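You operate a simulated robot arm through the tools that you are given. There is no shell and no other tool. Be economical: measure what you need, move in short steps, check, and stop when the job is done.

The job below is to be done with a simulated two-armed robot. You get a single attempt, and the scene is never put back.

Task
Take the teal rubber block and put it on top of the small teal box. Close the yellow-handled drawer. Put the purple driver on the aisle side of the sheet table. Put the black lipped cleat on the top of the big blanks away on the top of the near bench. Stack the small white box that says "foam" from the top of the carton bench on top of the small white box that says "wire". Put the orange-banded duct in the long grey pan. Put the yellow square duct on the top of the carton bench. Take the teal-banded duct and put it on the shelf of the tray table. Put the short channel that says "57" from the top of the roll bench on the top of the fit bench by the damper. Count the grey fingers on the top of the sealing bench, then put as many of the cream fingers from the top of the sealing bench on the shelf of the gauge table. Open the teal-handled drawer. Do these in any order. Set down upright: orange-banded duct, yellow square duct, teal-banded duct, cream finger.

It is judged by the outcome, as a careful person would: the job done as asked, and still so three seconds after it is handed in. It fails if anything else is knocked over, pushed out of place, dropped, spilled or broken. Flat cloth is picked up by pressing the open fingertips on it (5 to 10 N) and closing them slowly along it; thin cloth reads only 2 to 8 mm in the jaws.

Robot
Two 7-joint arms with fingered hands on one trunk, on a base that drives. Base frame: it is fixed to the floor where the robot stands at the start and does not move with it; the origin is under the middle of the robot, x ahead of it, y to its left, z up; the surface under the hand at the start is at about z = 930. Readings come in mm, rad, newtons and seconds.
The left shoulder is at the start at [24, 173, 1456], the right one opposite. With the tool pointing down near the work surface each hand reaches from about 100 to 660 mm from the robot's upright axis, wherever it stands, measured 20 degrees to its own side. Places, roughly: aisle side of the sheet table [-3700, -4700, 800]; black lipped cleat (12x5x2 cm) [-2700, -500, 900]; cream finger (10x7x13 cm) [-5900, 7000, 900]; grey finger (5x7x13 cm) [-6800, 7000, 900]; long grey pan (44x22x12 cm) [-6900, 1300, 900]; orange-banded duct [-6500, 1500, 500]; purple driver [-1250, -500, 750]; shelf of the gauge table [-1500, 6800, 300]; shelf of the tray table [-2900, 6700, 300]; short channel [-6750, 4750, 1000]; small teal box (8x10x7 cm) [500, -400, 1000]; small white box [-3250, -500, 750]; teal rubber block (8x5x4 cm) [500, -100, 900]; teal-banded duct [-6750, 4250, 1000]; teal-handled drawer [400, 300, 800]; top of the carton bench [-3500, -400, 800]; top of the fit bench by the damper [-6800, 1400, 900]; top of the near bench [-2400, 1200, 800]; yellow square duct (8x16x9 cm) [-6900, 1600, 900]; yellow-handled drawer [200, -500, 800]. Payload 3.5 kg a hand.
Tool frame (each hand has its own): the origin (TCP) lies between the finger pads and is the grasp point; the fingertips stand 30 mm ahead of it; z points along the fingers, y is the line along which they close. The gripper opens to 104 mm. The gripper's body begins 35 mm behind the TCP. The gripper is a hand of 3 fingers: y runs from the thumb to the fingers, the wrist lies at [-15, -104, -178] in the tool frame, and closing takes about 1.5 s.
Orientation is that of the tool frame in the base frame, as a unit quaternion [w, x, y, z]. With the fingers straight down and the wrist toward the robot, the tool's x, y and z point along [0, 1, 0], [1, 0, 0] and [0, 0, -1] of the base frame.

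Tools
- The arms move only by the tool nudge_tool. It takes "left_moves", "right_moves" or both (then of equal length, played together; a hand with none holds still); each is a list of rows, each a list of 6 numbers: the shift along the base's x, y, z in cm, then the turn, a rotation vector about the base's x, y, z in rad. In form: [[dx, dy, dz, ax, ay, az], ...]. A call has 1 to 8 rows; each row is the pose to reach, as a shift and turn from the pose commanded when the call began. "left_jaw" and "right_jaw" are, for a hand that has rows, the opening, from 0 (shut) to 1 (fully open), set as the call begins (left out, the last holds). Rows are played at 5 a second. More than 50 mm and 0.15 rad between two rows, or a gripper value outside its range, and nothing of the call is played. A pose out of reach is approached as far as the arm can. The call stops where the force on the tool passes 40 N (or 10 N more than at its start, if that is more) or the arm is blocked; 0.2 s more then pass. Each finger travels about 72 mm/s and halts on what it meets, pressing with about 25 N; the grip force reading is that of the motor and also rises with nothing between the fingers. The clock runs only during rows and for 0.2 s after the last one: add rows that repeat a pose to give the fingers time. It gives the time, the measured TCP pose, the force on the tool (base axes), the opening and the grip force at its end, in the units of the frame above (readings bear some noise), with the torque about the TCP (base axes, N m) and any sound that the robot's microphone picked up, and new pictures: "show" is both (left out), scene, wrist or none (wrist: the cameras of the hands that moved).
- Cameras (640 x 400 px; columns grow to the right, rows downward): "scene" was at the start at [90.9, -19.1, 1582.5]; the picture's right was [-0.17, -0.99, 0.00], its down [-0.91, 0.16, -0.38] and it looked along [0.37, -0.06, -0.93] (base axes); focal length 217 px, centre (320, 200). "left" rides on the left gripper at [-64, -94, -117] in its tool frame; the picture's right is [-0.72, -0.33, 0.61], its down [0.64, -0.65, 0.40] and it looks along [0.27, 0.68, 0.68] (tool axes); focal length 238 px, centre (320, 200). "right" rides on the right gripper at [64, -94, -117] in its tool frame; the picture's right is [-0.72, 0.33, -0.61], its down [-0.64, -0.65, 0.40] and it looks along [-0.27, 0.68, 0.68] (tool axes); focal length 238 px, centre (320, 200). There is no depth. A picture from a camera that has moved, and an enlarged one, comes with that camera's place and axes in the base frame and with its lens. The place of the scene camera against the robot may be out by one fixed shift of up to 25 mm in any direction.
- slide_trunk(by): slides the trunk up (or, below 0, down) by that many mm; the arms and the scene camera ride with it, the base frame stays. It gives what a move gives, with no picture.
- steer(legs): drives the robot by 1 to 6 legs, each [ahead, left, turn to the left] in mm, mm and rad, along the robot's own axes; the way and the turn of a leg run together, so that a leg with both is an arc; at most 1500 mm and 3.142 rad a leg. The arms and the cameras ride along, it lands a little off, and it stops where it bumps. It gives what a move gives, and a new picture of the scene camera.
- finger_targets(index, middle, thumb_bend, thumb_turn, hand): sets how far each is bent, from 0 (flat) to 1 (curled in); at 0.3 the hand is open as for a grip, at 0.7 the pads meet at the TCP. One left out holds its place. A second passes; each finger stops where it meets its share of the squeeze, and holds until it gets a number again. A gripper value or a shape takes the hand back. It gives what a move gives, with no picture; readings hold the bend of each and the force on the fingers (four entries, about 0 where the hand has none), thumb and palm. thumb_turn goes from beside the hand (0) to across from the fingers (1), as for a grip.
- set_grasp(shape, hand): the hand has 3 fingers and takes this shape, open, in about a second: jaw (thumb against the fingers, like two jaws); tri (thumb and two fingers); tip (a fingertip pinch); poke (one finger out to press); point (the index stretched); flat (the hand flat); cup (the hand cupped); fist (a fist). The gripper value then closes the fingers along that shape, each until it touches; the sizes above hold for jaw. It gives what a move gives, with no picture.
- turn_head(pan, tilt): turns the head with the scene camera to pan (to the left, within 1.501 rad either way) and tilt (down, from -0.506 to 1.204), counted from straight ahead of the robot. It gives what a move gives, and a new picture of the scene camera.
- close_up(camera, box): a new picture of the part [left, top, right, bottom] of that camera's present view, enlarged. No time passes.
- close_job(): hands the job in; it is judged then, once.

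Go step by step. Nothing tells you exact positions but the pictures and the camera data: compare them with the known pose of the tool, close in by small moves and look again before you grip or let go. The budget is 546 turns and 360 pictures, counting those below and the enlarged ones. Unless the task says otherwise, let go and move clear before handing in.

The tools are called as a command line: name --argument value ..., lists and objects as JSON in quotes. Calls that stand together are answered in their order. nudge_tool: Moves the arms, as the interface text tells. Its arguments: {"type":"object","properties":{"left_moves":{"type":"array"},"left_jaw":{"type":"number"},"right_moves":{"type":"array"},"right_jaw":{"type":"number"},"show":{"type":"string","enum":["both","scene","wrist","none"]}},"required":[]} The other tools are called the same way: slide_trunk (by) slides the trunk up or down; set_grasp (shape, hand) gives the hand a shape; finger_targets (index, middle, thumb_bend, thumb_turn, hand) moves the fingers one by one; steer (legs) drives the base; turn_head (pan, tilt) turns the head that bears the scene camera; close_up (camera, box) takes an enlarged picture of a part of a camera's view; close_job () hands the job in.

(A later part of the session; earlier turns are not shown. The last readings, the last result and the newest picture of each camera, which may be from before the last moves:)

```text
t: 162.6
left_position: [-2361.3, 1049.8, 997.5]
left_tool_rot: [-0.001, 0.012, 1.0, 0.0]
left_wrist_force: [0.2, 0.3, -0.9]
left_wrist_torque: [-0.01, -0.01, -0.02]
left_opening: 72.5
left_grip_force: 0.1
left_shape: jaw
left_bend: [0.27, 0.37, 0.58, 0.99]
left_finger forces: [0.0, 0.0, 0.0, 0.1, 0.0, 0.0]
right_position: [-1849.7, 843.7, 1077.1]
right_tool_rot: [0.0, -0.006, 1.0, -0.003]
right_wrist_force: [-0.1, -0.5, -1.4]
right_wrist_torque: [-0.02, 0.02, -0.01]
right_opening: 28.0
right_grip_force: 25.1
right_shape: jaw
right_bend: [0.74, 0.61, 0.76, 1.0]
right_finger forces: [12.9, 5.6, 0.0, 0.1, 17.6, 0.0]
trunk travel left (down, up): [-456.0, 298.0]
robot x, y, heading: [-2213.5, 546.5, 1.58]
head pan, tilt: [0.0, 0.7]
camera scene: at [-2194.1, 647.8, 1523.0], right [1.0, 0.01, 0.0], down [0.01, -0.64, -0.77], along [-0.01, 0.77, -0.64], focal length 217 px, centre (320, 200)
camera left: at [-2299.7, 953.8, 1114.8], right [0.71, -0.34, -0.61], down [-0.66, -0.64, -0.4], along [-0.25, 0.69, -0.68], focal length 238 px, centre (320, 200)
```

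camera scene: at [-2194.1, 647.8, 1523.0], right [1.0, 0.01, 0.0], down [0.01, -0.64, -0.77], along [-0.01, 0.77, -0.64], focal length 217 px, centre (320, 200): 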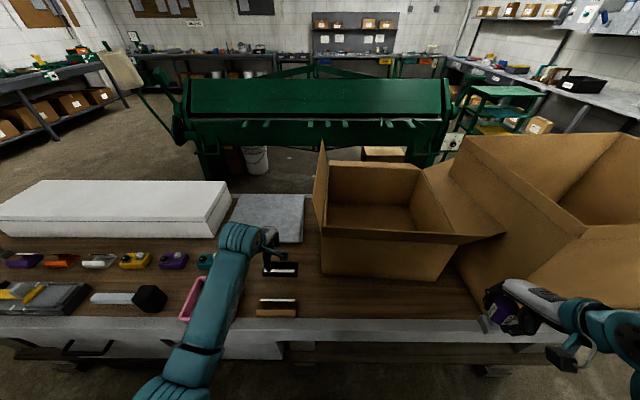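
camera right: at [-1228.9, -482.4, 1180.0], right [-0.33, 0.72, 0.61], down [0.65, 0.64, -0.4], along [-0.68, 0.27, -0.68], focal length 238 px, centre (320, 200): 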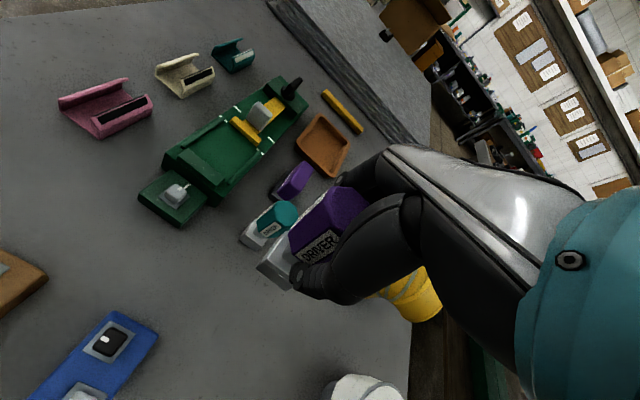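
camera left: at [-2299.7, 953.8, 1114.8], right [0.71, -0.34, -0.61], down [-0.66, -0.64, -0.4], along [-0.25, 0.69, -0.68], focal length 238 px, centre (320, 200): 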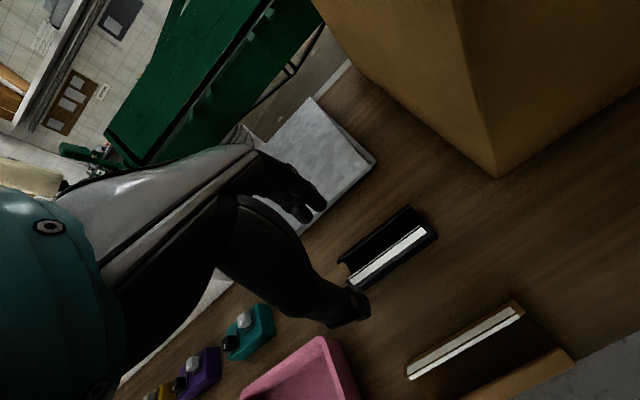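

The cleat is put away next to its like. Now I'll tuck the left hand, back into the aisle and look left toward the carton bench's far end.

nudge_tool --left_moves '[[-2, -4, 2, 0, 0, 0], [-4, -8, 4, 0, 0, 0], [-6, -12, 6, 0, 0, 0], [-8, -15, 8, 0, 0, 0], [-8, -17, 9, 0, 0, 0]]' --left_jaw 1 --show "none"

steer --legs '[[-260, 0, -0.009], [0, 700, 0]]'

turn_head --pan 1.4 --tilt 0.5

```text
t: 163.8
left_position: [-2439.8, 894.0, 1081.7]
left_tool_rot: [0.0, 0.012, 1.0, -0.002]
left_wrist_force: [0.5, 0.7, 0.6]
left_wrist_torque: [0.01, -0.02, 0.02]
left_opening: 103.7
left_grip_force: 0.1
left_shape: jaw
left_bend: [0.3, 0.3, 0.3, 0.98]
left_finger forces: [0.0, 0.0, 0.0, 0.0, 0.0, 0.1]
left hand out of reach, approached as far as the arm can: row 5
right_position: [-1850.6, 844.0, 1077.6]
right_tool_rot: [0.0, -0.006, 1.0, -0.002]
right_wrist_force: [-0.2, -0.3, -1.6]
right_wrist_torque: [0.03, -0.01, 0.01]
right_opening: 27.8
right_grip_force: 25.0
right_shape: jaw
right_bend: [0.74, 0.61, 0.76, 1.0]
right_finger forces: [12.8, 5.6, 0.0, 0.1, 17.5, 0.0]
trunk travel left (down, up): [-456.0, 298.0]
robot x, y, heading: [-2213.6, 544.8, 1.583]
head pan, tilt: [0.0, 0.7]
```

```text
t: 169.0
left_position: [-3121.8, 653.0, 1083.1]
left_tool_rot: [0.0, 0.022, 1.0, -0.001]
left_wrist_force: [-0.2, 1.1, -0.4]
left_wrist_torque: [0.0, 0.0, 0.01]
left_opening: 103.7
left_grip_force: 0.1
left_shape: jaw
left_bend: [0.3, 0.3, 0.3, 0.98]
left_finger forces: [0.1, 0.0, 0.0, 0.1, 0.0, 0.0]
right_position: [-2533.5, 590.1, 1076.7]
right_tool_rot: [0.0, 0.003, 1.0, -0.003]
right_wrist_force: [0.7, -0.5, -1.2]
right_wrist_torque: [0.01, 0.03, 0.03]
right_opening: 27.8
right_grip_force: 24.6
right_shape: jaw
right_bend: [0.74, 0.61, 0.76, 1.0]
right_finger forces: [13.0, 5.6, 0.0, 0.1, 17.6, 0.0]
trunk travel left (down, up): [-456.0, 298.0]
robot x, y, heading: [-2901.5, 301.9, 1.562]
head pan, tilt: [0.0, 0.7]
camera scene: at [-2880.4, 401.7, 1523.0], right [1.0, -0.01, 0.0], down [-0.01, -0.64, -0.76], along [0.01, 0.76, -0.64], focal length 217 px, centre (320, 200)
```

scene: 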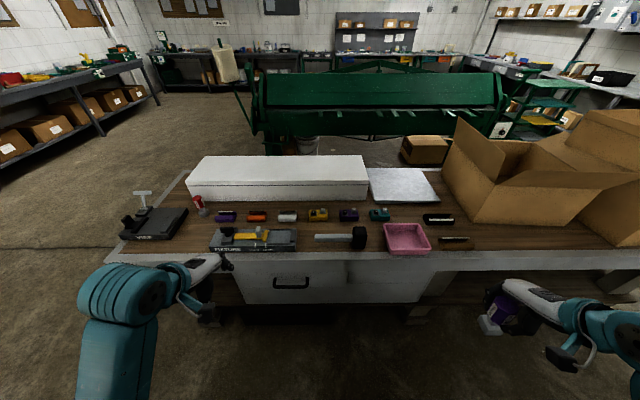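

```text
t: 170.5
left_position: [-3120.8, 651.1, 1082.1]
left_tool_rot: [-0.001, 0.022, 1.0, -0.001]
left_wrist_force: [-0.7, 1.0, 0.3]
left_wrist_torque: [0.01, 0.0, 0.0]
left_opening: 103.6
left_grip_force: 0.0
left_shape: jaw
left_bend: [0.3, 0.3, 0.3, 0.98]
left_finger forces: [0.0, 0.0, 0.0, 0.1, 0.0, 0.0]
right_position: [-2533.6, 590.8, 1076.5]
right_tool_rot: [0.0, 0.004, 1.0, -0.002]
right_wrist_force: [-0.2, 0.3, -1.9]
right_wrist_torque: [0.02, 0.03, -0.01]
right_opening: 27.6
right_grip_force: 25.3
right_shape: jaw
right_bend: [0.74, 0.61, 0.76, 1.0]
right_finger forces: [13.0, 5.6, 0.0, 0.0, 17.6, 0.0]
trunk travel left (down, up): [-456.0, 298.0]
robot x, y, heading: [-2902.6, 298.6, 1.56]
head pan, tilt: [1.4, 0.499]
camera scene: at [-2970.4, 333.3, 1540.7], right [0.18, 0.98, 0.0], down [0.47, -0.09, -0.88], along [-0.86, 0.16, -0.48], focal length 217 px, centre (320, 200)
```

scene: 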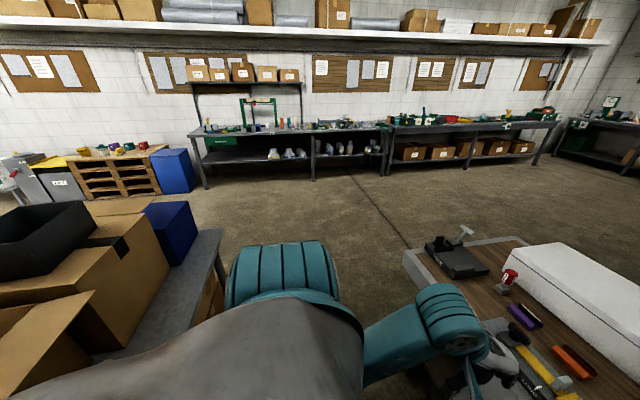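

The far end is clear floor. I'll go around it, keeping the heading, to the open side of the carton bench.

steer --legs '[[0, 1480, 0.01], [-1000, 0, 0], [-650, 0, 0], [0, -980, 0]]'

turn_head --pan 0 --tilt 0.7

```text
t: 190.7
left_position: [-3662.6, -997.2, 1081.9]
left_tool_rot: [0.0, 0.045, 0.999, 0.0]
left_wrist_force: [0.4, -0.5, 0.0]
left_wrist_torque: [0.01, -0.02, 0.02]
left_opening: 104.0
left_grip_force: 0.1
left_shape: jaw
left_bend: [0.3, 0.3, 0.3, 0.98]
left_finger forces: [0.0, 0.0, 0.0, 0.0, 0.0, 0.0]
right_position: [-3079.1, -1085.0, 1076.9]
right_tool_rot: [0.0, 0.026, 1.0, -0.002]
right_wrist_force: [0.9, -0.3, -0.9]
right_wrist_torque: [0.0, -0.02, 0.04]
right_opening: 25.8
right_grip_force: 24.9
right_shape: jaw
right_bend: [0.74, 0.74, 0.79, 1.0]
right_finger forces: [17.2, 1.9, 0.0, 0.0, 13.9, 0.0]
trunk travel left (down, up): [-456.0, 298.0]
robot x, y, heading: [-3456.6, -1358.6, 1.519]
head pan, tilt: [1.4, 0.499]
camera scene: at [-3527.2, -1321.2, 1540.8], right [0.22, 0.97, 0.0], down [0.47, -0.11, -0.88], along [-0.86, 0.2, -0.48], focal length 217 px, centre (320, 200)
```

scene: 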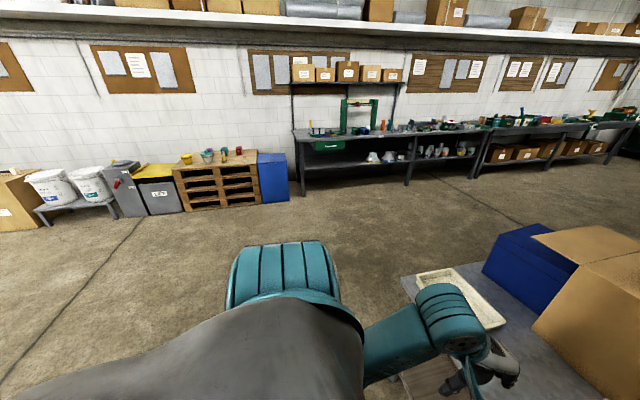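

```text
t: 192.2
left_position: [-3663.4, -996.6, 1082.8]
left_tool_rot: [0.0, 0.045, 0.999, -0.001]
left_wrist_force: [-0.1, 0.7, -0.1]
left_wrist_torque: [-0.04, 0.0, 0.01]
left_opening: 103.8
left_grip_force: 0.1
left_shape: jaw
left_bend: [0.3, 0.3, 0.3, 0.98]
left_finger forces: [0.0, 0.1, 0.0, 0.0, 0.0, 0.0]
right_position: [-3078.0, -1085.1, 1077.7]
right_tool_rot: [0.0, 0.026, 1.0, -0.002]
right_wrist_force: [0.9, -0.6, -0.9]
right_wrist_torque: [-0.02, 0.01, 0.01]
right_opening: 25.9
right_grip_force: 24.9
right_shape: jaw
right_bend: [0.74, 0.74, 0.79, 1.0]
right_finger forces: [17.2, 1.9, 0.0, 0.1, 13.8, 0.0]
trunk travel left (down, up): [-456.0, 298.0]
robot x, y, heading: [-3458.1, -1361.2, 1.513]
head pan, tilt: [0.0, 0.7]
camera scene: at [-3434.2, -1256.8, 1523.0], right [1.0, -0.06, 0.0], down [-0.04, -0.64, -0.77], along [0.04, 0.76, -0.64], focal length 217 px, centre (320, 200)
```

scene: 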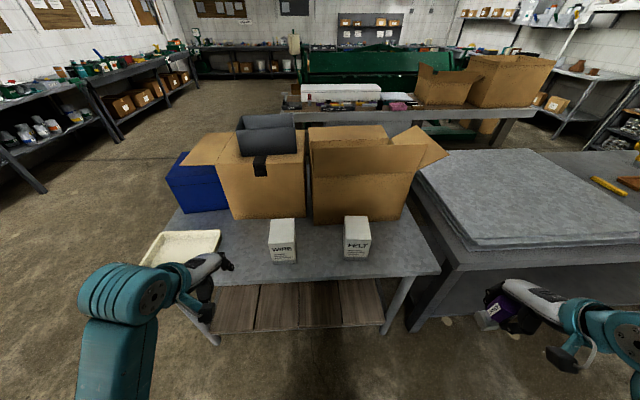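

The right grip reading changed, so I'll check the driver, and read the box labels.

close_up --camera "right" --box '[160, 100, 480, 300]'

close_up --camera "scene" --box '[150, 100, 470, 300]'

close_up --camera "scene" --box '[250, 205, 410, 275]'

```text
2.00 times, centred on (320, 200) of right
camera zoom: at [-3147.1, -1175.4, 1194.1], right [0.74, 0.29, 0.61], down [0.61, -0.69, -0.4], along [0.3, 0.67, -0.68], focal length 477 px, centre (320, 200)
```

zoom: 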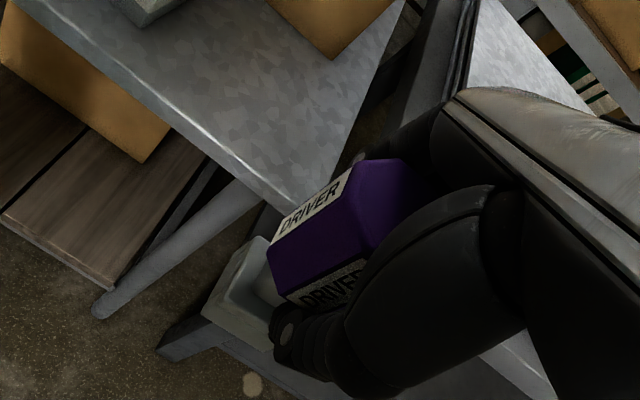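

```text
2.00 times, centred on (310, 200) of scene
camera zoom: at [-3434.2, -1256.8, 1523.0], right [1.0, -0.06, 0.0], down [-0.04, -0.64, -0.77], along [0.04, 0.76, -0.64], focal length 434 px, centre (340, 200)
```

zoom: 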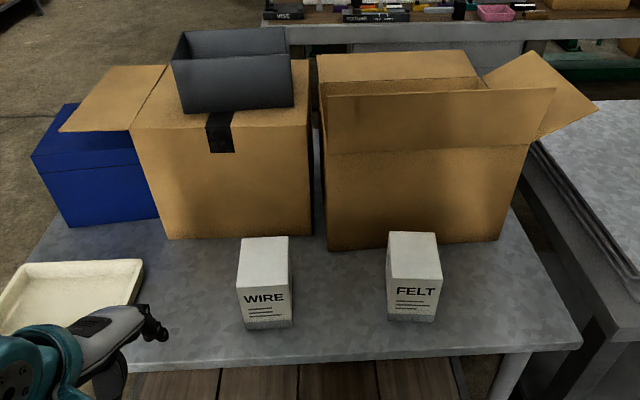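

```text
4.00 times, centred on (330, 240) of scene
camera zoom: at [-3434.2, -1256.8, 1523.0], right [1.0, -0.06, 0.0], down [-0.04, -0.64, -0.77], along [0.04, 0.76, -0.64], focal length 868 px, centre (280, 40)
```

zoom: 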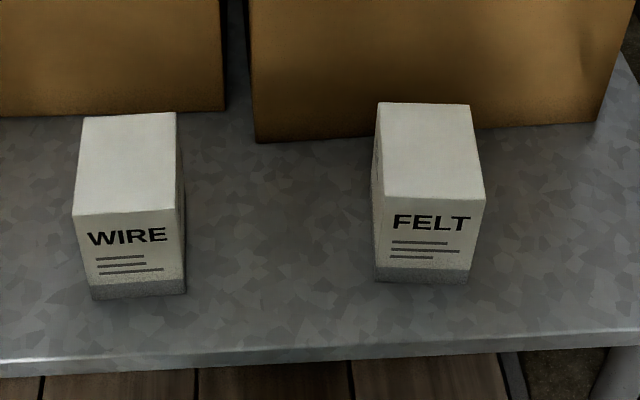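

These two say WIRE and FELT; FOAM must be elsewhere, perhaps the white thing I glimpsed inside the right carton. I'll go closer, raise the trunk and look in from above.

steer --legs '[[200, 0, 0.055], [0, -160, 0]]'

slide_trunk --by 298

turn_head --pan 0 --tilt 0.8

```text
t: 194.8
left_position: [-3509.9, -811.4, 1083.4]
left_tool_rot: [-0.001, 0.021, 1.0, -0.001]
left_wrist_force: [0.6, -0.1, -0.1]
left_wrist_torque: [0.01, 0.01, 0.0]
left_opening: 104.2
left_grip_force: 0.0
left_shape: jaw
left_bend: [0.3, 0.3, 0.3, 0.98]
left_finger forces: [0.1, 0.1, 0.0, 0.1, 0.0, 0.1]
right_position: [-2921.3, -872.0, 1076.1]
right_tool_rot: [-0.001, 0.002, 1.0, -0.003]
right_wrist_force: [-1.0, 0.2, -0.8]
right_wrist_torque: [0.01, 0.0, 0.01]
right_opening: 26.0
right_grip_force: 25.1
right_shape: jaw
right_bend: [0.74, 0.74, 0.79, 1.0]
right_finger forces: [17.1, 1.9, 0.0, 0.1, 13.8, 0.0]
trunk travel left (down, up): [-456.0, 298.0]
robot x, y, heading: [-3288.0, -1165.2, 1.559]
head pan, tilt: [0.0, 0.7]
camera scene: at [-3268.4, -1061.1, 1523.0], right [1.0, -0.01, 0.0], down [-0.01, -0.64, -0.76], along [0.01, 0.76, -0.64], focal length 217 px, centre (320, 200)
```

scene: 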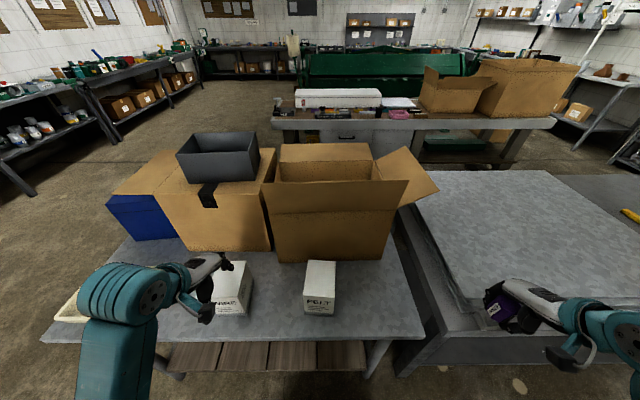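

```text
t: 197.8
left_position: [-3511.0, -810.7, 1380.2]
left_tool_rot: [0.0, 0.02, 1.0, -0.002]
left_wrist_force: [-0.2, -0.2, 0.5]
left_wrist_torque: [0.0, 0.03, 0.01]
left_opening: 103.9
left_grip_force: 0.1
left_shape: jaw
left_bend: [0.3, 0.3, 0.3, 0.98]
left_finger forces: [0.1, 0.1, 0.0, 0.0, 0.0, 0.0]
right_position: [-2922.6, -871.9, 1375.1]
right_tool_rot: [-0.001, 0.003, 1.0, -0.003]
right_wrist_force: [-0.6, -1.0, -1.7]
right_wrist_torque: [0.01, -0.01, -0.01]
right_opening: 25.7
right_grip_force: 25.2
right_shape: jaw
right_bend: [0.74, 0.74, 0.79, 1.0]
right_finger forces: [17.2, 1.7, 0.0, 0.0, 13.8, 0.0]
trunk travel left (down, up): [-754.0, 0.0]
robot x, y, heading: [-3289.9, -1161.6, 1.559]
head pan, tilt: [0.0, 0.7]
```

```text
t: 198.5
left_position: [-3509.4, -811.7, 1380.8]
left_tool_rot: [0.0, 0.02, 1.0, 0.0]
left_wrist_force: [0.2, -0.1, 0.0]
left_wrist_torque: [0.0, 0.02, 0.02]
left_opening: 103.8
left_grip_force: 0.0
left_shape: jaw
left_bend: [0.3, 0.3, 0.3, 0.98]
left_finger forces: [0.0, 0.1, 0.0, 0.0, 0.0, 0.1]
right_position: [-2922.7, -872.3, 1374.1]
right_tool_rot: [0.0, 0.001, 1.0, -0.002]
right_wrist_force: [-0.1, -0.1, -1.6]
right_wrist_torque: [-0.04, -0.03, 0.02]
right_opening: 25.9
right_grip_force: 24.7
right_shape: jaw
right_bend: [0.74, 0.74, 0.79, 1.0]
right_finger forces: [17.1, 1.7, 0.0, 0.0, 13.9, 0.0]
trunk travel left (down, up): [-754.0, 0.0]
robot x, y, heading: [-3286.7, -1163.2, 1.568]
head pan, tilt: [0.0, 0.799]
camera scene: at [-3269.6, -1082.9, 1813.2], right [1.0, -0.01, 0.0], down [-0.01, -0.72, -0.7], along [0.01, 0.7, -0.72], focal length 217 px, centre (320, 200)
```

scene: 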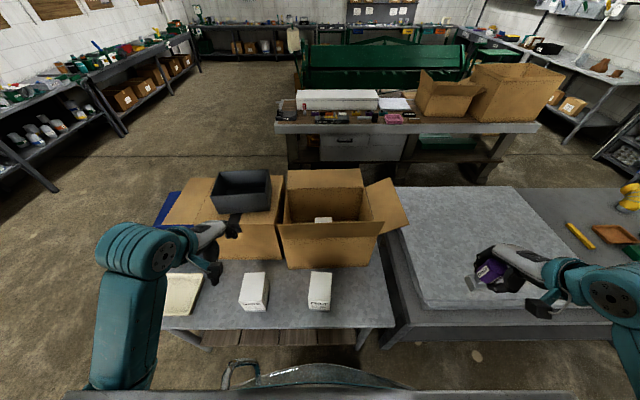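

There is a white box standing inside the open carton. Let me enlarge it.

close_up --camera "scene" --box '[240, 150, 420, 280]'

close_up --camera "left" --box '[160, 0, 640, 300]'

```text
3.08 times, centred on (330, 215) of scene
camera zoom: at [-3269.6, -1082.9, 1813.2], right [1.0, -0.01, 0.0], down [-0.01, -0.72, -0.7], along [0.01, 0.7, -0.72], focal length 668 px, centre (289, 154)
```

zoom: 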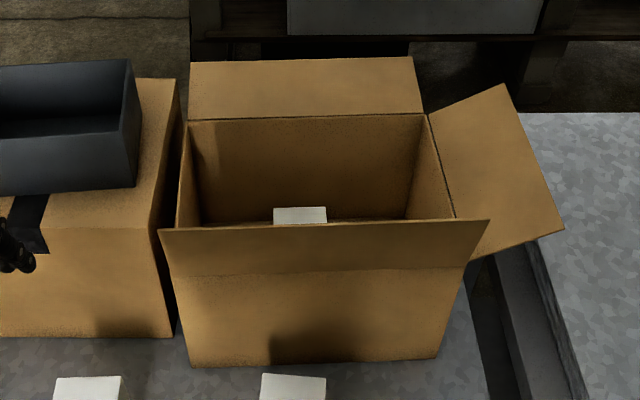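

```text
1.33 times, centred on (400, 150) of left
camera zoom: at [-3450.4, -908.4, 1497.9], right [0.7, -0.36, -0.61], down [-0.67, -0.63, -0.4], along [-0.24, 0.69, -0.68], focal length 318 px, centre (213, 267)
```

zoom: 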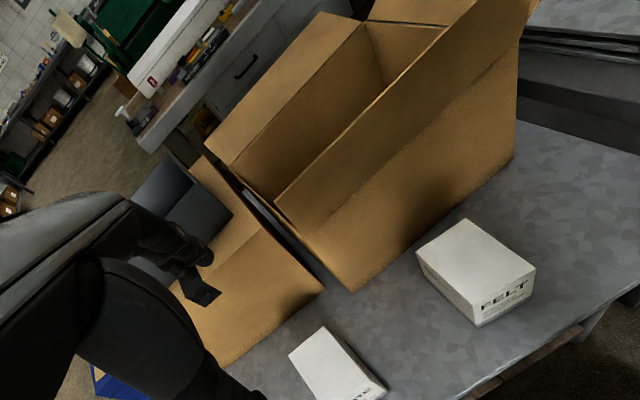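

The box stands inside the carton behind upright flaps, so access needs care. I'll view it from higher with the left wrist camera, shifting right along the table.

steer --legs '[[0, -380, 0]]'

nudge_tool --left_moves '[[0, 2, 4, 0, 0, 0], [0, 4, 8, 0, 0, 0], [0, 6, 12, 0, 0, 0], [0, 8, 16, 0, 0, 0], [0, 8, 20, 0, 0, 0]]' --show "wrist"

```text
t: 200.9
left_position: [-3130.5, -814.6, 1381.1]
left_tool_rot: [0.0, 0.021, 1.0, -0.001]
left_wrist_force: [0.3, 0.1, 0.2]
left_wrist_torque: [0.0, 0.0, 0.0]
left_opening: 103.8
left_grip_force: 0.2
left_shape: jaw
left_bend: [0.3, 0.3, 0.3, 0.98]
left_finger forces: [0.0, 0.1, 0.0, 0.0, 0.1, 0.0]
right_position: [-2542.0, -874.6, 1375.8]
right_tool_rot: [0.0, 0.003, 1.0, -0.002]
right_wrist_force: [0.5, 1.2, -1.6]
right_wrist_torque: [0.0, 0.01, 0.01]
right_opening: 26.2
right_grip_force: 25.6
right_shape: jaw
right_bend: [0.74, 0.74, 0.79, 1.0]
right_finger forces: [17.2, 1.9, 0.1, 0.0, 13.7, 0.0]
trunk travel left (down, up): [-754.0, 0.0]
robot x, y, heading: [-2907.7, -1166.3, 1.563]
head pan, tilt: [0.0, 0.799]
camera scene: at [-2890.1, -1086.1, 1813.2], right [1.0, -0.01, 0.0], down [-0.01, -0.72, -0.7], along [0.01, 0.7, -0.72], focal length 217 px, centre (320, 200)
```

scene: 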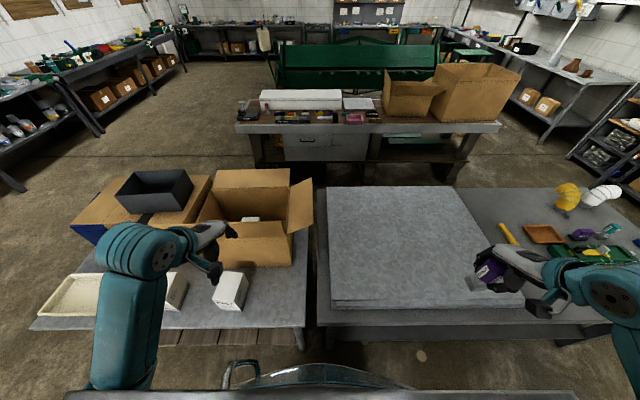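

```text
t: 202.1
left_position: [-3131.7, -730.8, 1584.9]
left_tool_rot: [-0.001, 0.019, 1.0, -0.001]
left_wrist_force: [-0.7, 0.1, -0.6]
left_wrist_torque: [-0.01, 0.01, -0.01]
left_opening: 103.7
left_grip_force: 0.0
left_shape: jaw
left_bend: [0.3, 0.3, 0.3, 0.98]
left_finger forces: [0.0, 0.0, 0.0, 0.0, 0.1, 0.0]
right_position: [-2541.8, -875.7, 1375.5]
right_tool_rot: [0.0, 0.002, 1.0, -0.003]
right_wrist_force: [-0.1, 0.4, -1.3]
right_wrist_torque: [-0.02, -0.01, 0.0]
right_opening: 25.8
right_grip_force: 25.4
right_shape: jaw
right_bend: [0.74, 0.74, 0.79, 1.0]
right_finger forces: [17.1, 1.8, 0.0, 0.0, 13.7, 0.1]
trunk travel left (down, up): [-754.0, 0.0]
robot x, y, heading: [-2909.7, -1167.9, 1.561]
head pan, tilt: [0.0, 0.799]
camera left: at [-3072.3, -828.0, 1701.8], right [0.71, -0.36, -0.61], down [-0.67, -0.63, -0.4], along [-0.24, 0.69, -0.68], focal length 238 px, centre (320, 200)
```

left: 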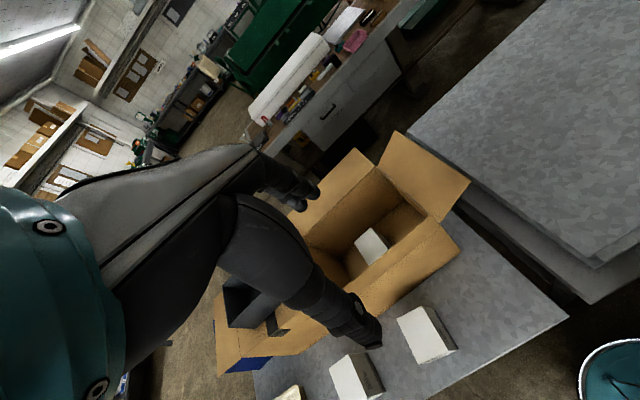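

Now I see into the carton. Enlarging.

close_up --camera "left" --box '[280, 130, 480, 380]'

close_up --camera "left" --box '[330, 210, 410, 270]'

```text
1.60 times, centred on (380, 255) of left
camera zoom: at [-3072.3, -828.0, 1701.8], right [0.71, -0.36, -0.61], down [-0.67, -0.63, -0.4], along [-0.24, 0.69, -0.68], focal length 381 px, centre (224, 112)
```

zoom: 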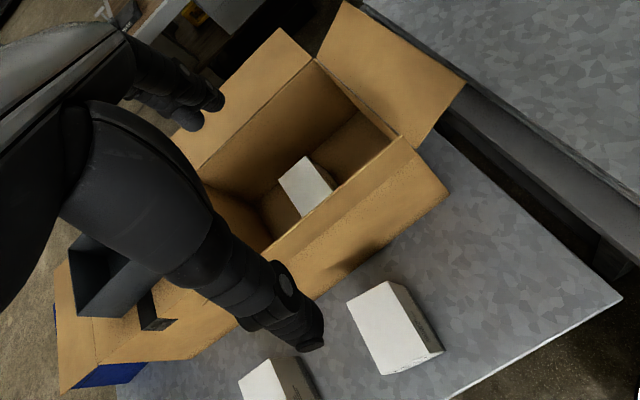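

```text
6.67 times, centred on (370, 240) of left
camera zoom: at [-3072.3, -828.0, 1701.8], right [0.71, -0.36, -0.61], down [-0.67, -0.63, -0.4], along [-0.24, 0.69, -0.68], focal length 1589 px, centre (-13, -67)
```

zoom: 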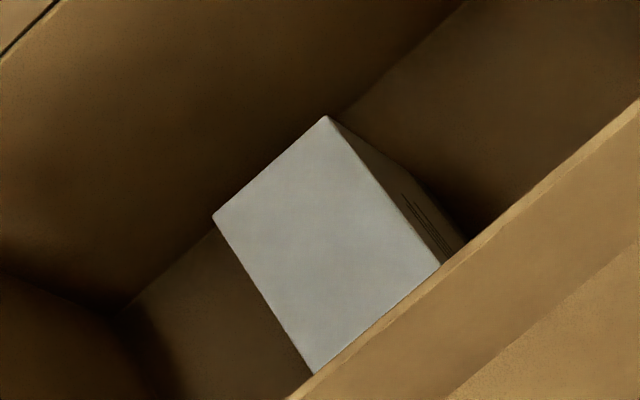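

The box in the carton is about 90 mm wide in x. I want to read its label; I'll step right and turn the wrist a little for a view of its labelled side.

steer --legs '[[0, -200, 0]]'

nudge_tool --left_moves '[[0, 2, 0, 0, 0, 0.13], [0, 4, 0, 0, 0, 0.26], [0, 6, 0, 0, 0, 0.39], [0, 6, 0, 0, 0, 0.5]]' --show "wrist"

```text
t: 203.7
left_position: [-2932.4, -732.3, 1584.5]
left_tool_rot: [-0.001, 0.021, 1.0, 0.0]
left_wrist_force: [-0.4, -0.1, 0.8]
left_wrist_torque: [0.01, -0.03, 0.01]
left_opening: 103.5
left_grip_force: 0.1
left_shape: jaw
left_bend: [0.3, 0.3, 0.3, 0.98]
left_finger forces: [0.0, 0.1, 0.1, 0.0, 0.1, 0.0]
right_position: [-2342.6, -876.9, 1375.9]
right_tool_rot: [-0.001, 0.002, 1.0, -0.003]
right_wrist_force: [0.0, 0.0, -1.8]
right_wrist_torque: [0.0, -0.02, 0.01]
right_opening: 26.1
right_grip_force: 25.3
right_shape: jaw
right_bend: [0.74, 0.74, 0.79, 1.0]
right_finger forces: [17.1, 1.8, 0.0, 0.0, 13.8, 0.0]
trunk travel left (down, up): [-754.0, 0.0]
robot x, y, heading: [-2707.1, -1167.2, 1.563]
head pan, tilt: [0.0, 0.799]
camera scene: at [-2689.0, -1087.8, 1813.2], right [1.0, -0.01, 0.0], down [0.0, -0.72, -0.7], along [0.01, 0.7, -0.72], focal length 217 px, centre (320, 200)
```

scene: 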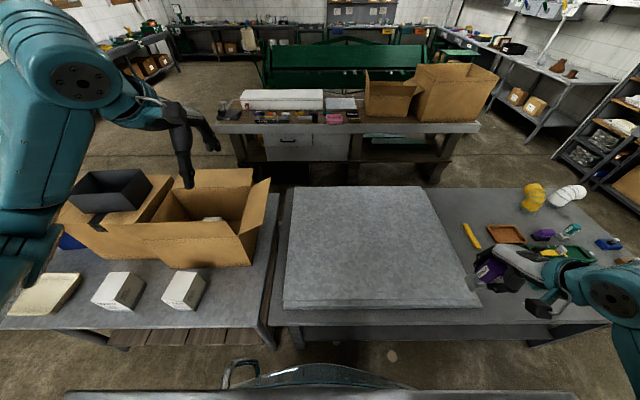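

```text
t: 204.7
left_position: [-2930.0, -672.3, 1584.0]
left_tool_rot: [0.001, -0.23, 0.973, -0.001]
left_wrist_force: [0.2, 0.1, 0.0]
left_wrist_torque: [-0.01, -0.01, -0.02]
left_opening: 104.0
left_grip_force: 0.0
left_shape: jaw
left_bend: [0.3, 0.3, 0.3, 0.98]
left_finger forces: [0.1, 0.1, 0.1, 0.0, 0.0, 0.0]
right_position: [-2340.0, -876.2, 1374.2]
right_tool_rot: [0.0, 0.002, 1.0, -0.003]
right_wrist_force: [-0.2, 0.1, -1.2]
right_wrist_torque: [-0.05, 0.01, -0.01]
right_opening: 25.8
right_grip_force: 24.9
right_shape: jaw
right_bend: [0.74, 0.74, 0.79, 1.0]
right_finger forces: [17.0, 1.9, 0.1, 0.0, 13.6, 0.1]
trunk travel left (down, up): [-754.0, 0.0]
robot x, y, heading: [-2705.4, -1170.6, 1.562]
head pan, tilt: [0.0, 0.799]
camera left: at [-2830.8, -728.6, 1702.2], right [0.79, 0.03, -0.61], down [-0.28, -0.87, -0.4], along [-0.55, 0.49, -0.68], focal length 238 px, centre (320, 200)
```

left: 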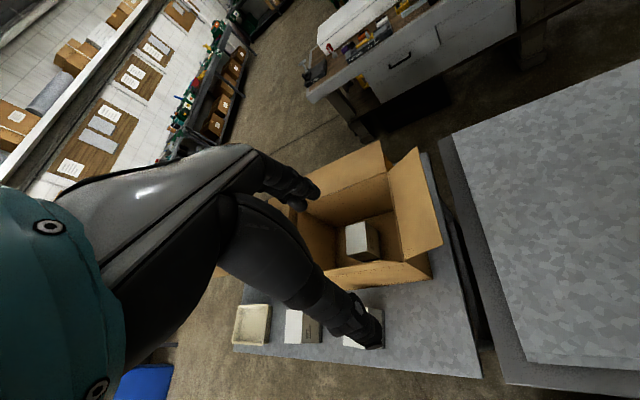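

close_up --camera "left" --box '[330, 205, 400, 275]'

close_up --camera "left" --box '[280, 130, 460, 300]'

```text
5.71 times, centred on (365, 240) of left
camera zoom: at [-2830.8, -728.6, 1702.2], right [0.79, 0.03, -0.61], down [-0.28, -0.87, -0.4], along [-0.55, 0.49, -0.68], focal length 1362 px, centre (63, -29)
```

zoom: 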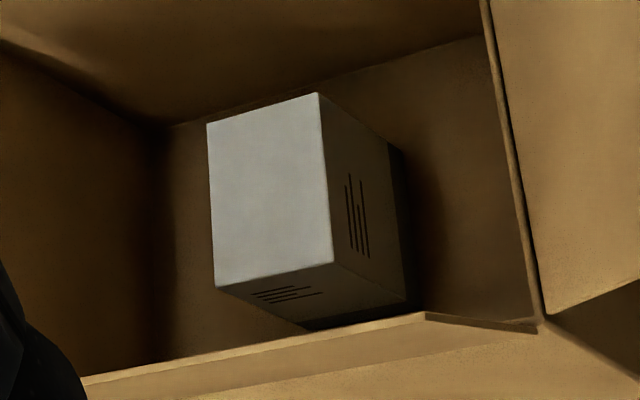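

```text
2.35 times, centred on (370, 215) of left
camera zoom: at [-2830.8, -728.6, 1702.2], right [0.79, 0.03, -0.61], down [-0.28, -0.87, -0.4], along [-0.55, 0.49, -0.68], focal length 561 px, centre (202, 165)
```

zoom: 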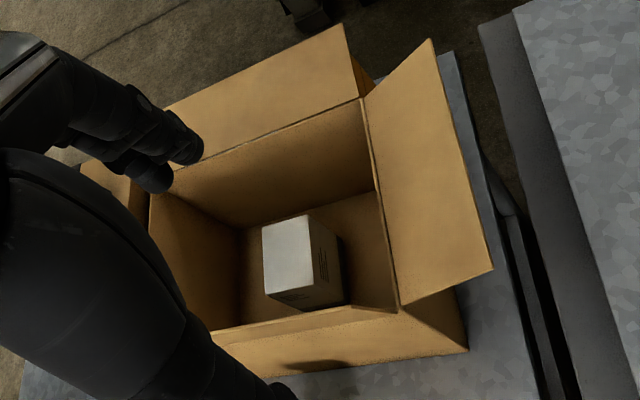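

The box (about 90×120×107 mm) sits in the carton near [-3275,-395]; its best access is from the aisle side, where the flap lies flat. First I'll deliver the driver so the right hand is free: restoring the left hand, lowering the trunk and heading for the sheet table.

nudge_tool --left_moves '[[0, -3, -3, 0, 0, -0.13], [0, -6, -7, 0, 0, -0.26], [0, -9, -11, 0, 0, -0.39], [0, -12, -15, 0, 0, -0.5], [0, -14, -19, 0, 0, -0.5]]' --show "none"

steer --legs '[[-350, 0, 0], [0, 0, -1.57], [0, 0, -1.57]]'

slide_trunk --by -200

turn_head --pan 0 --tilt 0.4

```text
t: 205.9
left_position: [-2930.1, -809.1, 1392.1]
left_tool_rot: [-0.001, 0.021, 1.0, 0.0]
left_wrist_force: [0.4, -0.7, 0.2]
left_wrist_torque: [-0.02, 0.02, 0.0]
left_opening: 103.6
left_grip_force: 0.1
left_shape: jaw
left_bend: [0.3, 0.3, 0.3, 0.98]
left_finger forces: [0.0, 0.0, 0.0, 0.1, 0.0, 0.1]
right_position: [-2340.3, -877.3, 1375.0]
right_tool_rot: [0.001, 0.002, 1.0, -0.003]
right_wrist_force: [0.0, -1.0, -1.3]
right_wrist_torque: [-0.03, 0.02, -0.01]
right_opening: 25.7
right_grip_force: 24.9
right_shape: jaw
right_bend: [0.74, 0.74, 0.79, 1.0]
right_finger forces: [17.1, 1.7, 0.0, 0.1, 13.6, 0.0]
trunk travel left (down, up): [-754.0, 0.0]
robot x, y, heading: [-2708.3, -1165.0, 1.562]
head pan, tilt: [0.0, 0.799]
```

```text
t: 215.9
left_position: [-2504.9, -1891.7, 1391.3]
left_tool_rot: [0.0, 0.999, -0.044, 0.001]
left_wrist_force: [-0.3, 0.2, 0.9]
left_wrist_torque: [-0.01, 0.01, -0.03]
left_opening: 103.5
left_grip_force: 0.0
left_shape: jaw
left_bend: [0.3, 0.3, 0.3, 0.98]
left_finger forces: [0.0, 0.0, 0.1, 0.0, 0.1, 0.0]
right_position: [-3089.1, -1797.0, 1374.8]
right_tool_rot: [-0.002, 1.0, -0.026, 0.0]
right_wrist_force: [-0.2, -0.2, -1.7]
right_wrist_torque: [0.05, 0.0, 0.04]
right_opening: 25.6
right_grip_force: 25.1
right_shape: jaw
right_bend: [0.74, 0.74, 0.79, 1.0]
right_finger forces: [16.7, 1.6, 0.1, 0.0, 13.1, 0.0]
trunk travel left (down, up): [-754.0, 0.0]
robot x, y, heading: [-2710.3, -1521.6, -1.626]
head pan, tilt: [0.0, 0.799]
camera scene: at [-2695.7, -1622.1, 1813.2], right [-1.0, 0.06, 0.0], down [0.04, 0.72, -0.7], along [-0.04, -0.7, -0.72], focal length 217 px, centre (320, 200)
```

scene: 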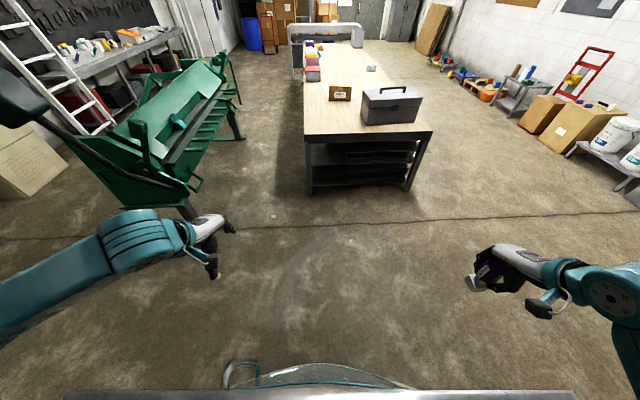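

```text
t: 218.1
left_position: [-2503.5, -1892.5, 1191.7]
left_tool_rot: [-0.001, 0.999, -0.044, 0.0]
left_wrist_force: [0.7, -0.9, 0.1]
left_wrist_torque: [-0.03, 0.03, 0.0]
left_opening: 103.8
left_grip_force: 0.1
left_shape: jaw
left_bend: [0.3, 0.3, 0.3, 0.98]
left_finger forces: [0.0, 0.0, 0.0, 0.1, 0.0, 0.0]
right_position: [-3089.9, -1795.2, 1174.9]
right_tool_rot: [-0.003, 1.0, -0.025, -0.001]
right_wrist_force: [0.8, 0.3, -0.8]
right_wrist_torque: [0.01, -0.03, 0.0]
right_opening: 25.5
right_grip_force: 25.5
right_shape: jaw
right_bend: [0.74, 0.74, 0.79, 1.0]
right_finger forces: [16.6, 1.7, 0.0, 0.0, 13.1, 0.0]
trunk travel left (down, up): [-554.0, 200.0]
robot x, y, heading: [-2706.9, -1519.9, -1.628]
head pan, tilt: [0.0, 0.799]
```

```text
t: 219.0
left_position: [-2503.4, -1891.0, 1192.5]
left_tool_rot: [-0.001, 0.999, -0.044, 0.002]
left_wrist_force: [0.0, 0.0, 0.2]
left_wrist_torque: [0.02, 0.0, -0.01]
left_opening: 103.7
left_grip_force: 0.2
left_shape: jaw
left_bend: [0.3, 0.3, 0.3, 0.98]
left_finger forces: [0.0, 0.0, 0.0, 0.0, 0.0, 0.1]
right_position: [-3089.9, -1796.9, 1175.8]
right_tool_rot: [-0.003, 1.0, -0.025, 0.0]
right_wrist_force: [0.8, -0.6, -1.7]
right_wrist_torque: [0.01, 0.0, -0.01]
right_opening: 25.5
right_grip_force: 25.3
right_shape: jaw
right_bend: [0.74, 0.74, 0.79, 1.0]
right_finger forces: [16.6, 1.5, 0.0, 0.1, 13.0, 0.0]
trunk travel left (down, up): [-554.0, 200.0]
robot x, y, heading: [-2712.5, -1520.1, -1.629]
head pan, tilt: [0.0, 0.4]
camera scene: at [-2696.7, -1639.7, 1648.2], right [-1.0, 0.06, 0.0], down [0.02, 0.39, -0.92], along [-0.05, -0.92, -0.39], focal length 217 px, centre (320, 200)
```

scene: 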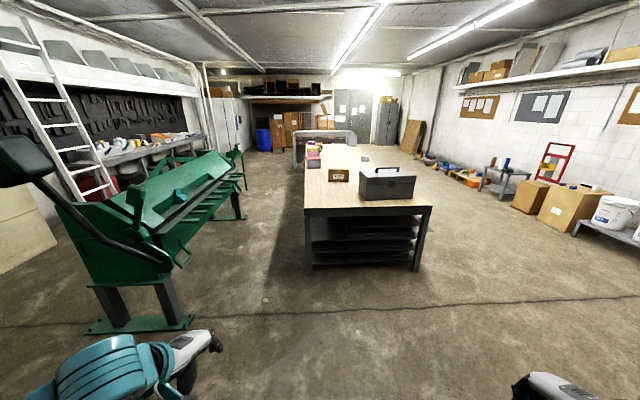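

The sheet table (wood top) lies ahead from about y=-3460, x -3870…-2660; its aisle side is the right one. I'll drive along that side and look.

steer --legs '[[0, -1450, 0.058], [0, -350, 0], [1400, 0, 0], [1200, 0, 0]]'

turn_head --pan 1.0 --tilt 0.6

```text
t: 240.1
left_position: [-4383.4, -4399.8, 1193.2]
left_tool_rot: [-0.001, 0.999, -0.045, 0.001]
left_wrist_force: [-0.6, 0.2, 0.7]
left_wrist_torque: [-0.02, 0.0, -0.01]
left_opening: 103.6
left_grip_force: 0.0
left_shape: jaw
left_bend: [0.3, 0.3, 0.3, 0.98]
left_finger forces: [0.1, 0.0, 0.2, 0.0, 0.0, 0.0]
right_position: [-4969.1, -4302.5, 1174.8]
right_tool_rot: [-0.003, 1.0, -0.026, 0.0]
right_wrist_force: [-0.4, -0.5, -1.5]
right_wrist_torque: [-0.01, -0.04, 0.01]
right_opening: 25.4
right_grip_force: 24.5
right_shape: jaw
right_bend: [0.74, 0.74, 0.79, 1.0]
right_finger forces: [16.4, 1.7, 0.0, 0.1, 12.9, 0.1]
trunk travel left (down, up): [-554.0, 200.0]
robot x, y, heading: [-4590.6, -4029.0, -1.624]
head pan, tilt: [0.0, 0.4]
camera scene: at [-4576.4, -4146.0, 1648.3], right [-1.0, 0.06, 0.0], down [0.02, 0.39, -0.92], along [-0.05, -0.92, -0.39], focal length 217 px, centre (320, 200)
```

scene: 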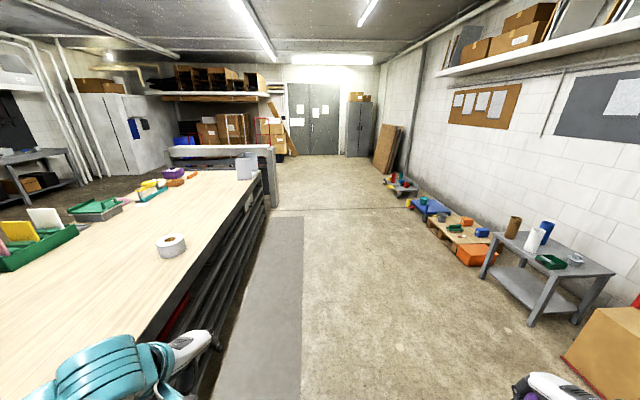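

```text
t: 241.4
left_position: [-4385.0, -4399.7, 1191.0]
left_tool_rot: [-0.001, 0.999, -0.045, 0.001]
left_wrist_force: [-0.3, 0.2, 0.1]
left_wrist_torque: [0.04, -0.03, 0.03]
left_opening: 103.7
left_grip_force: 0.1
left_shape: jaw
left_bend: [0.3, 0.3, 0.3, 0.98]
left_finger forces: [0.0, 0.0, 0.0, 0.0, 0.1, 0.0]
right_position: [-4971.0, -4301.7, 1174.9]
right_tool_rot: [-0.003, 1.0, -0.027, 0.0]
right_wrist_force: [-0.1, 1.0, -1.1]
right_wrist_torque: [0.04, 0.01, 0.0]
right_opening: 25.6
right_grip_force: 24.6
right_shape: jaw
right_bend: [0.74, 0.74, 0.79, 1.0]
right_finger forces: [16.5, 1.7, 0.1, 0.1, 12.9, 0.2]
trunk travel left (down, up): [-554.0, 200.0]
robot x, y, heading: [-4589.4, -4030.8, -1.625]
head pan, tilt: [1.0, 0.6]
camera scene: at [-4499.6, -4105.3, 1630.1], right [-0.59, -0.81, 0.0], down [-0.46, 0.33, -0.83], along [0.67, -0.49, -0.56], focal length 217 px, centre (320, 200)
```

scene: 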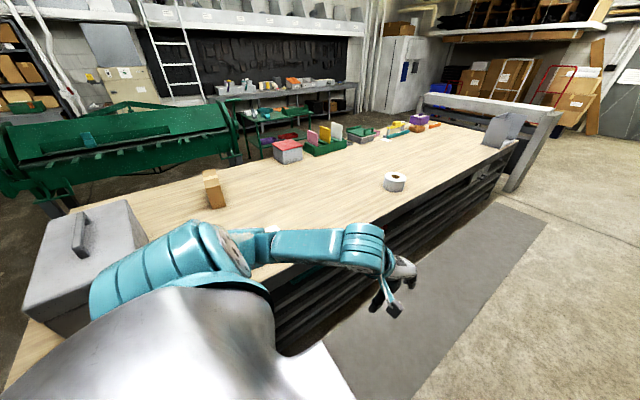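

The aisle strip of the table is clear around [-3740,-4750], with the tape roll further on. I'll face it with the right hand.

steer --legs '[[0, 0, 1.625], [0, -550, 0], [330, 0, 0]]'

turn_head --pan 0 --tilt 0.8

close_up --camera "right" --box '[100, 60, 580, 360]'

```text
t: 250.5
left_position: [-3873.9, -4314.5, 1191.1]
left_tool_rot: [-0.002, 0.699, 0.715, 0.0]
left_wrist_force: [0.1, -0.6, -0.7]
left_wrist_torque: [-0.02, 0.04, 0.01]
left_opening: 103.5
left_grip_force: 0.1
left_shape: jaw
left_bend: [0.3, 0.3, 0.3, 0.98]
left_finger forces: [0.0, 0.0, 0.0, 0.0, 0.0, 0.1]
right_position: [-3905.6, -4907.5, 1174.8]
right_tool_rot: [-0.003, 0.685, 0.728, -0.002]
right_wrist_force: [-0.2, 0.7, -1.6]
right_wrist_torque: [-0.02, -0.02, -0.05]
right_opening: 25.4
right_grip_force: 24.9
right_shape: jaw
right_bend: [0.74, 0.74, 0.79, 1.0]
right_finger forces: [16.4, 1.4, 0.0, 0.0, 12.8, 0.1]
trunk travel left (down, up): [-554.0, 200.0]
robot x, y, heading: [-4214.7, -4555.7, 0.058]
head pan, tilt: [1.0, 0.6]
camera scene: at [-4141.3, -4491.6, 1630.1], right [0.87, -0.49, 0.0], down [-0.28, -0.49, -0.83], along [0.41, 0.72, -0.56], focal length 217 px, centre (320, 200)
```

scene: 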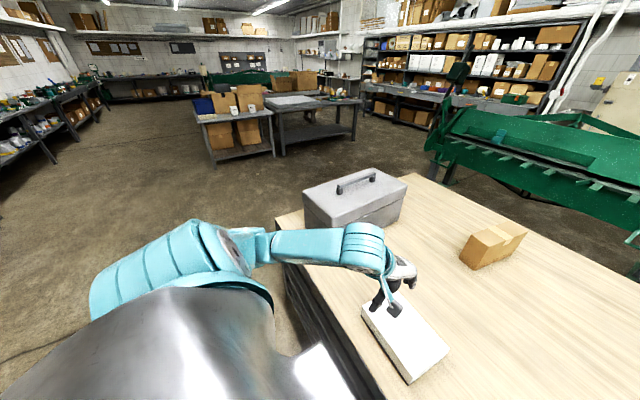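

```text
t: 251.7
left_position: [-3875.2, -4315.0, 1190.7]
left_tool_rot: [-0.001, 0.699, 0.716, 0.0]
left_wrist_force: [-0.4, 0.4, -0.2]
left_wrist_torque: [-0.02, 0.02, 0.03]
left_opening: 103.7
left_grip_force: 0.0
left_shape: jaw
left_bend: [0.3, 0.3, 0.3, 0.98]
left_finger forces: [0.0, 0.0, 0.1, 0.0, 0.1, 0.1]
right_position: [-3905.6, -4907.1, 1174.5]
right_tool_rot: [-0.002, 0.685, 0.728, -0.002]
right_wrist_force: [-0.2, 0.7, -1.3]
right_wrist_torque: [-0.02, 0.04, 0.0]
right_opening: 25.5
right_grip_force: 25.0
right_shape: jaw
right_bend: [0.74, 0.74, 0.79, 1.0]
right_finger forces: [16.3, 1.4, 0.0, 0.1, 12.8, 0.1]
trunk travel left (down, up): [-554.0, 200.0]
robot x, y, heading: [-4220.3, -4559.2, 0.056]
head pan, tilt: [0.0, 0.799]
camera scene: at [-4104.7, -4563.9, 1613.2], right [0.06, -1.0, 0.0], down [-0.72, -0.04, -0.7], along [0.7, 0.04, -0.72], focal length 217 px, centre (320, 200)
```

scene: 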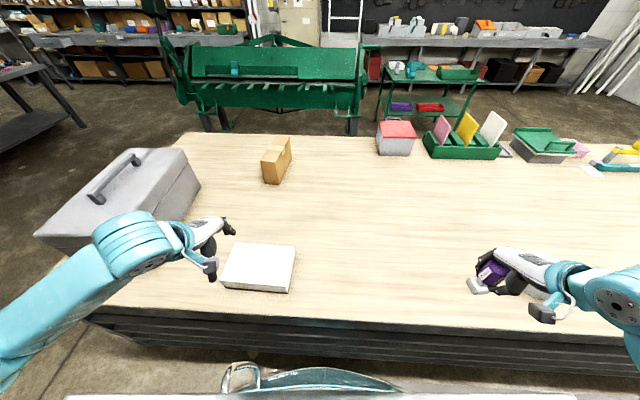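

```text
1.33 times, centred on (340, 210) of right
camera zoom: at [-4001.8, -4849.4, 1292.1], right [0.37, -0.7, 0.61], down [-0.62, -0.68, -0.4], along [0.69, -0.23, -0.68], focal length 318 px, centre (293, 187)
```

zoom: 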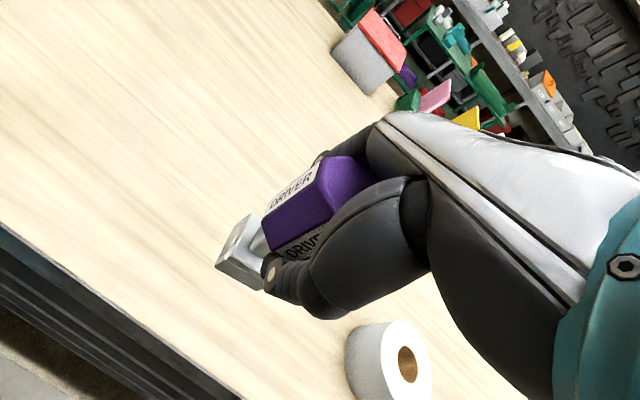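

Free table there. I'll move the driver in over the table and lower partly.

nudge_tool --right_moves '[[4, 2, 0, 0, 0, 0], [8, 4, 0, 0, 0, 0], [12, 6, 0, 0, 0, 0], [14.5, 8, -2, 0, 0, 0], [14.5, 8, -6, 0, 0, 0], [14.5, 8, -10, 0, 0, 0], [14.5, 8, -14, 0, 0, 0], [14.5, 8, -14, 0, 0, 0]]' --show "both"

```text
t: 253.5
left_position: [-3875.0, -4314.1, 1191.3]
left_tool_rot: [-0.002, 0.699, 0.715, 0.0]
left_wrist_force: [-0.5, 1.1, 0.0]
left_wrist_torque: [0.0, -0.01, -0.03]
left_opening: 103.7
left_grip_force: 0.1
left_shape: jaw
left_bend: [0.3, 0.3, 0.3, 0.98]
left_finger forces: [0.0, 0.0, 0.0, 0.1, 0.1, 0.0]
right_position: [-3758.9, -4828.3, 1037.2]
right_tool_rot: [-0.002, 0.685, 0.728, -0.002]
right_wrist_force: [0.4, -0.3, -0.8]
right_wrist_torque: [0.01, 0.01, 0.01]
right_opening: 25.3
right_grip_force: 25.2
right_shape: jaw
right_bend: [0.74, 0.74, 0.79, 1.0]
right_finger forces: [16.3, 1.4, 0.0, 0.1, 12.9, 0.0]
trunk travel left (down, up): [-554.0, 200.0]
robot x, y, heading: [-4219.6, -4558.6, 0.059]
head pan, tilt: [0.0, 0.799]
camera scene: at [-4104.5, -4564.1, 1613.2], right [0.06, -1.0, 0.0], down [-0.72, -0.04, -0.7], along [0.7, 0.04, -0.72], focal length 217 px, centre (320, 200)
camera right: at [-3855.8, -4770.7, 1153.4], right [0.37, -0.7, 0.61], down [-0.62, -0.68, -0.4], along [0.69, -0.23, -0.68], focal length 238 px, centre (320, 200)
```

scene: 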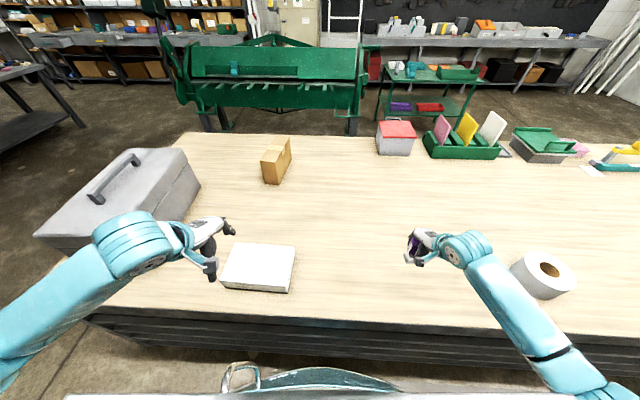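
right: 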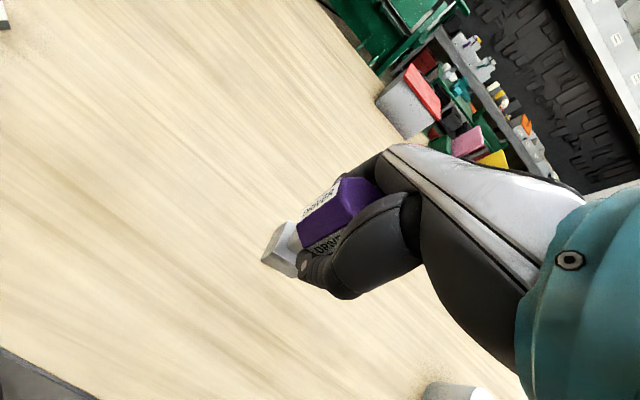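

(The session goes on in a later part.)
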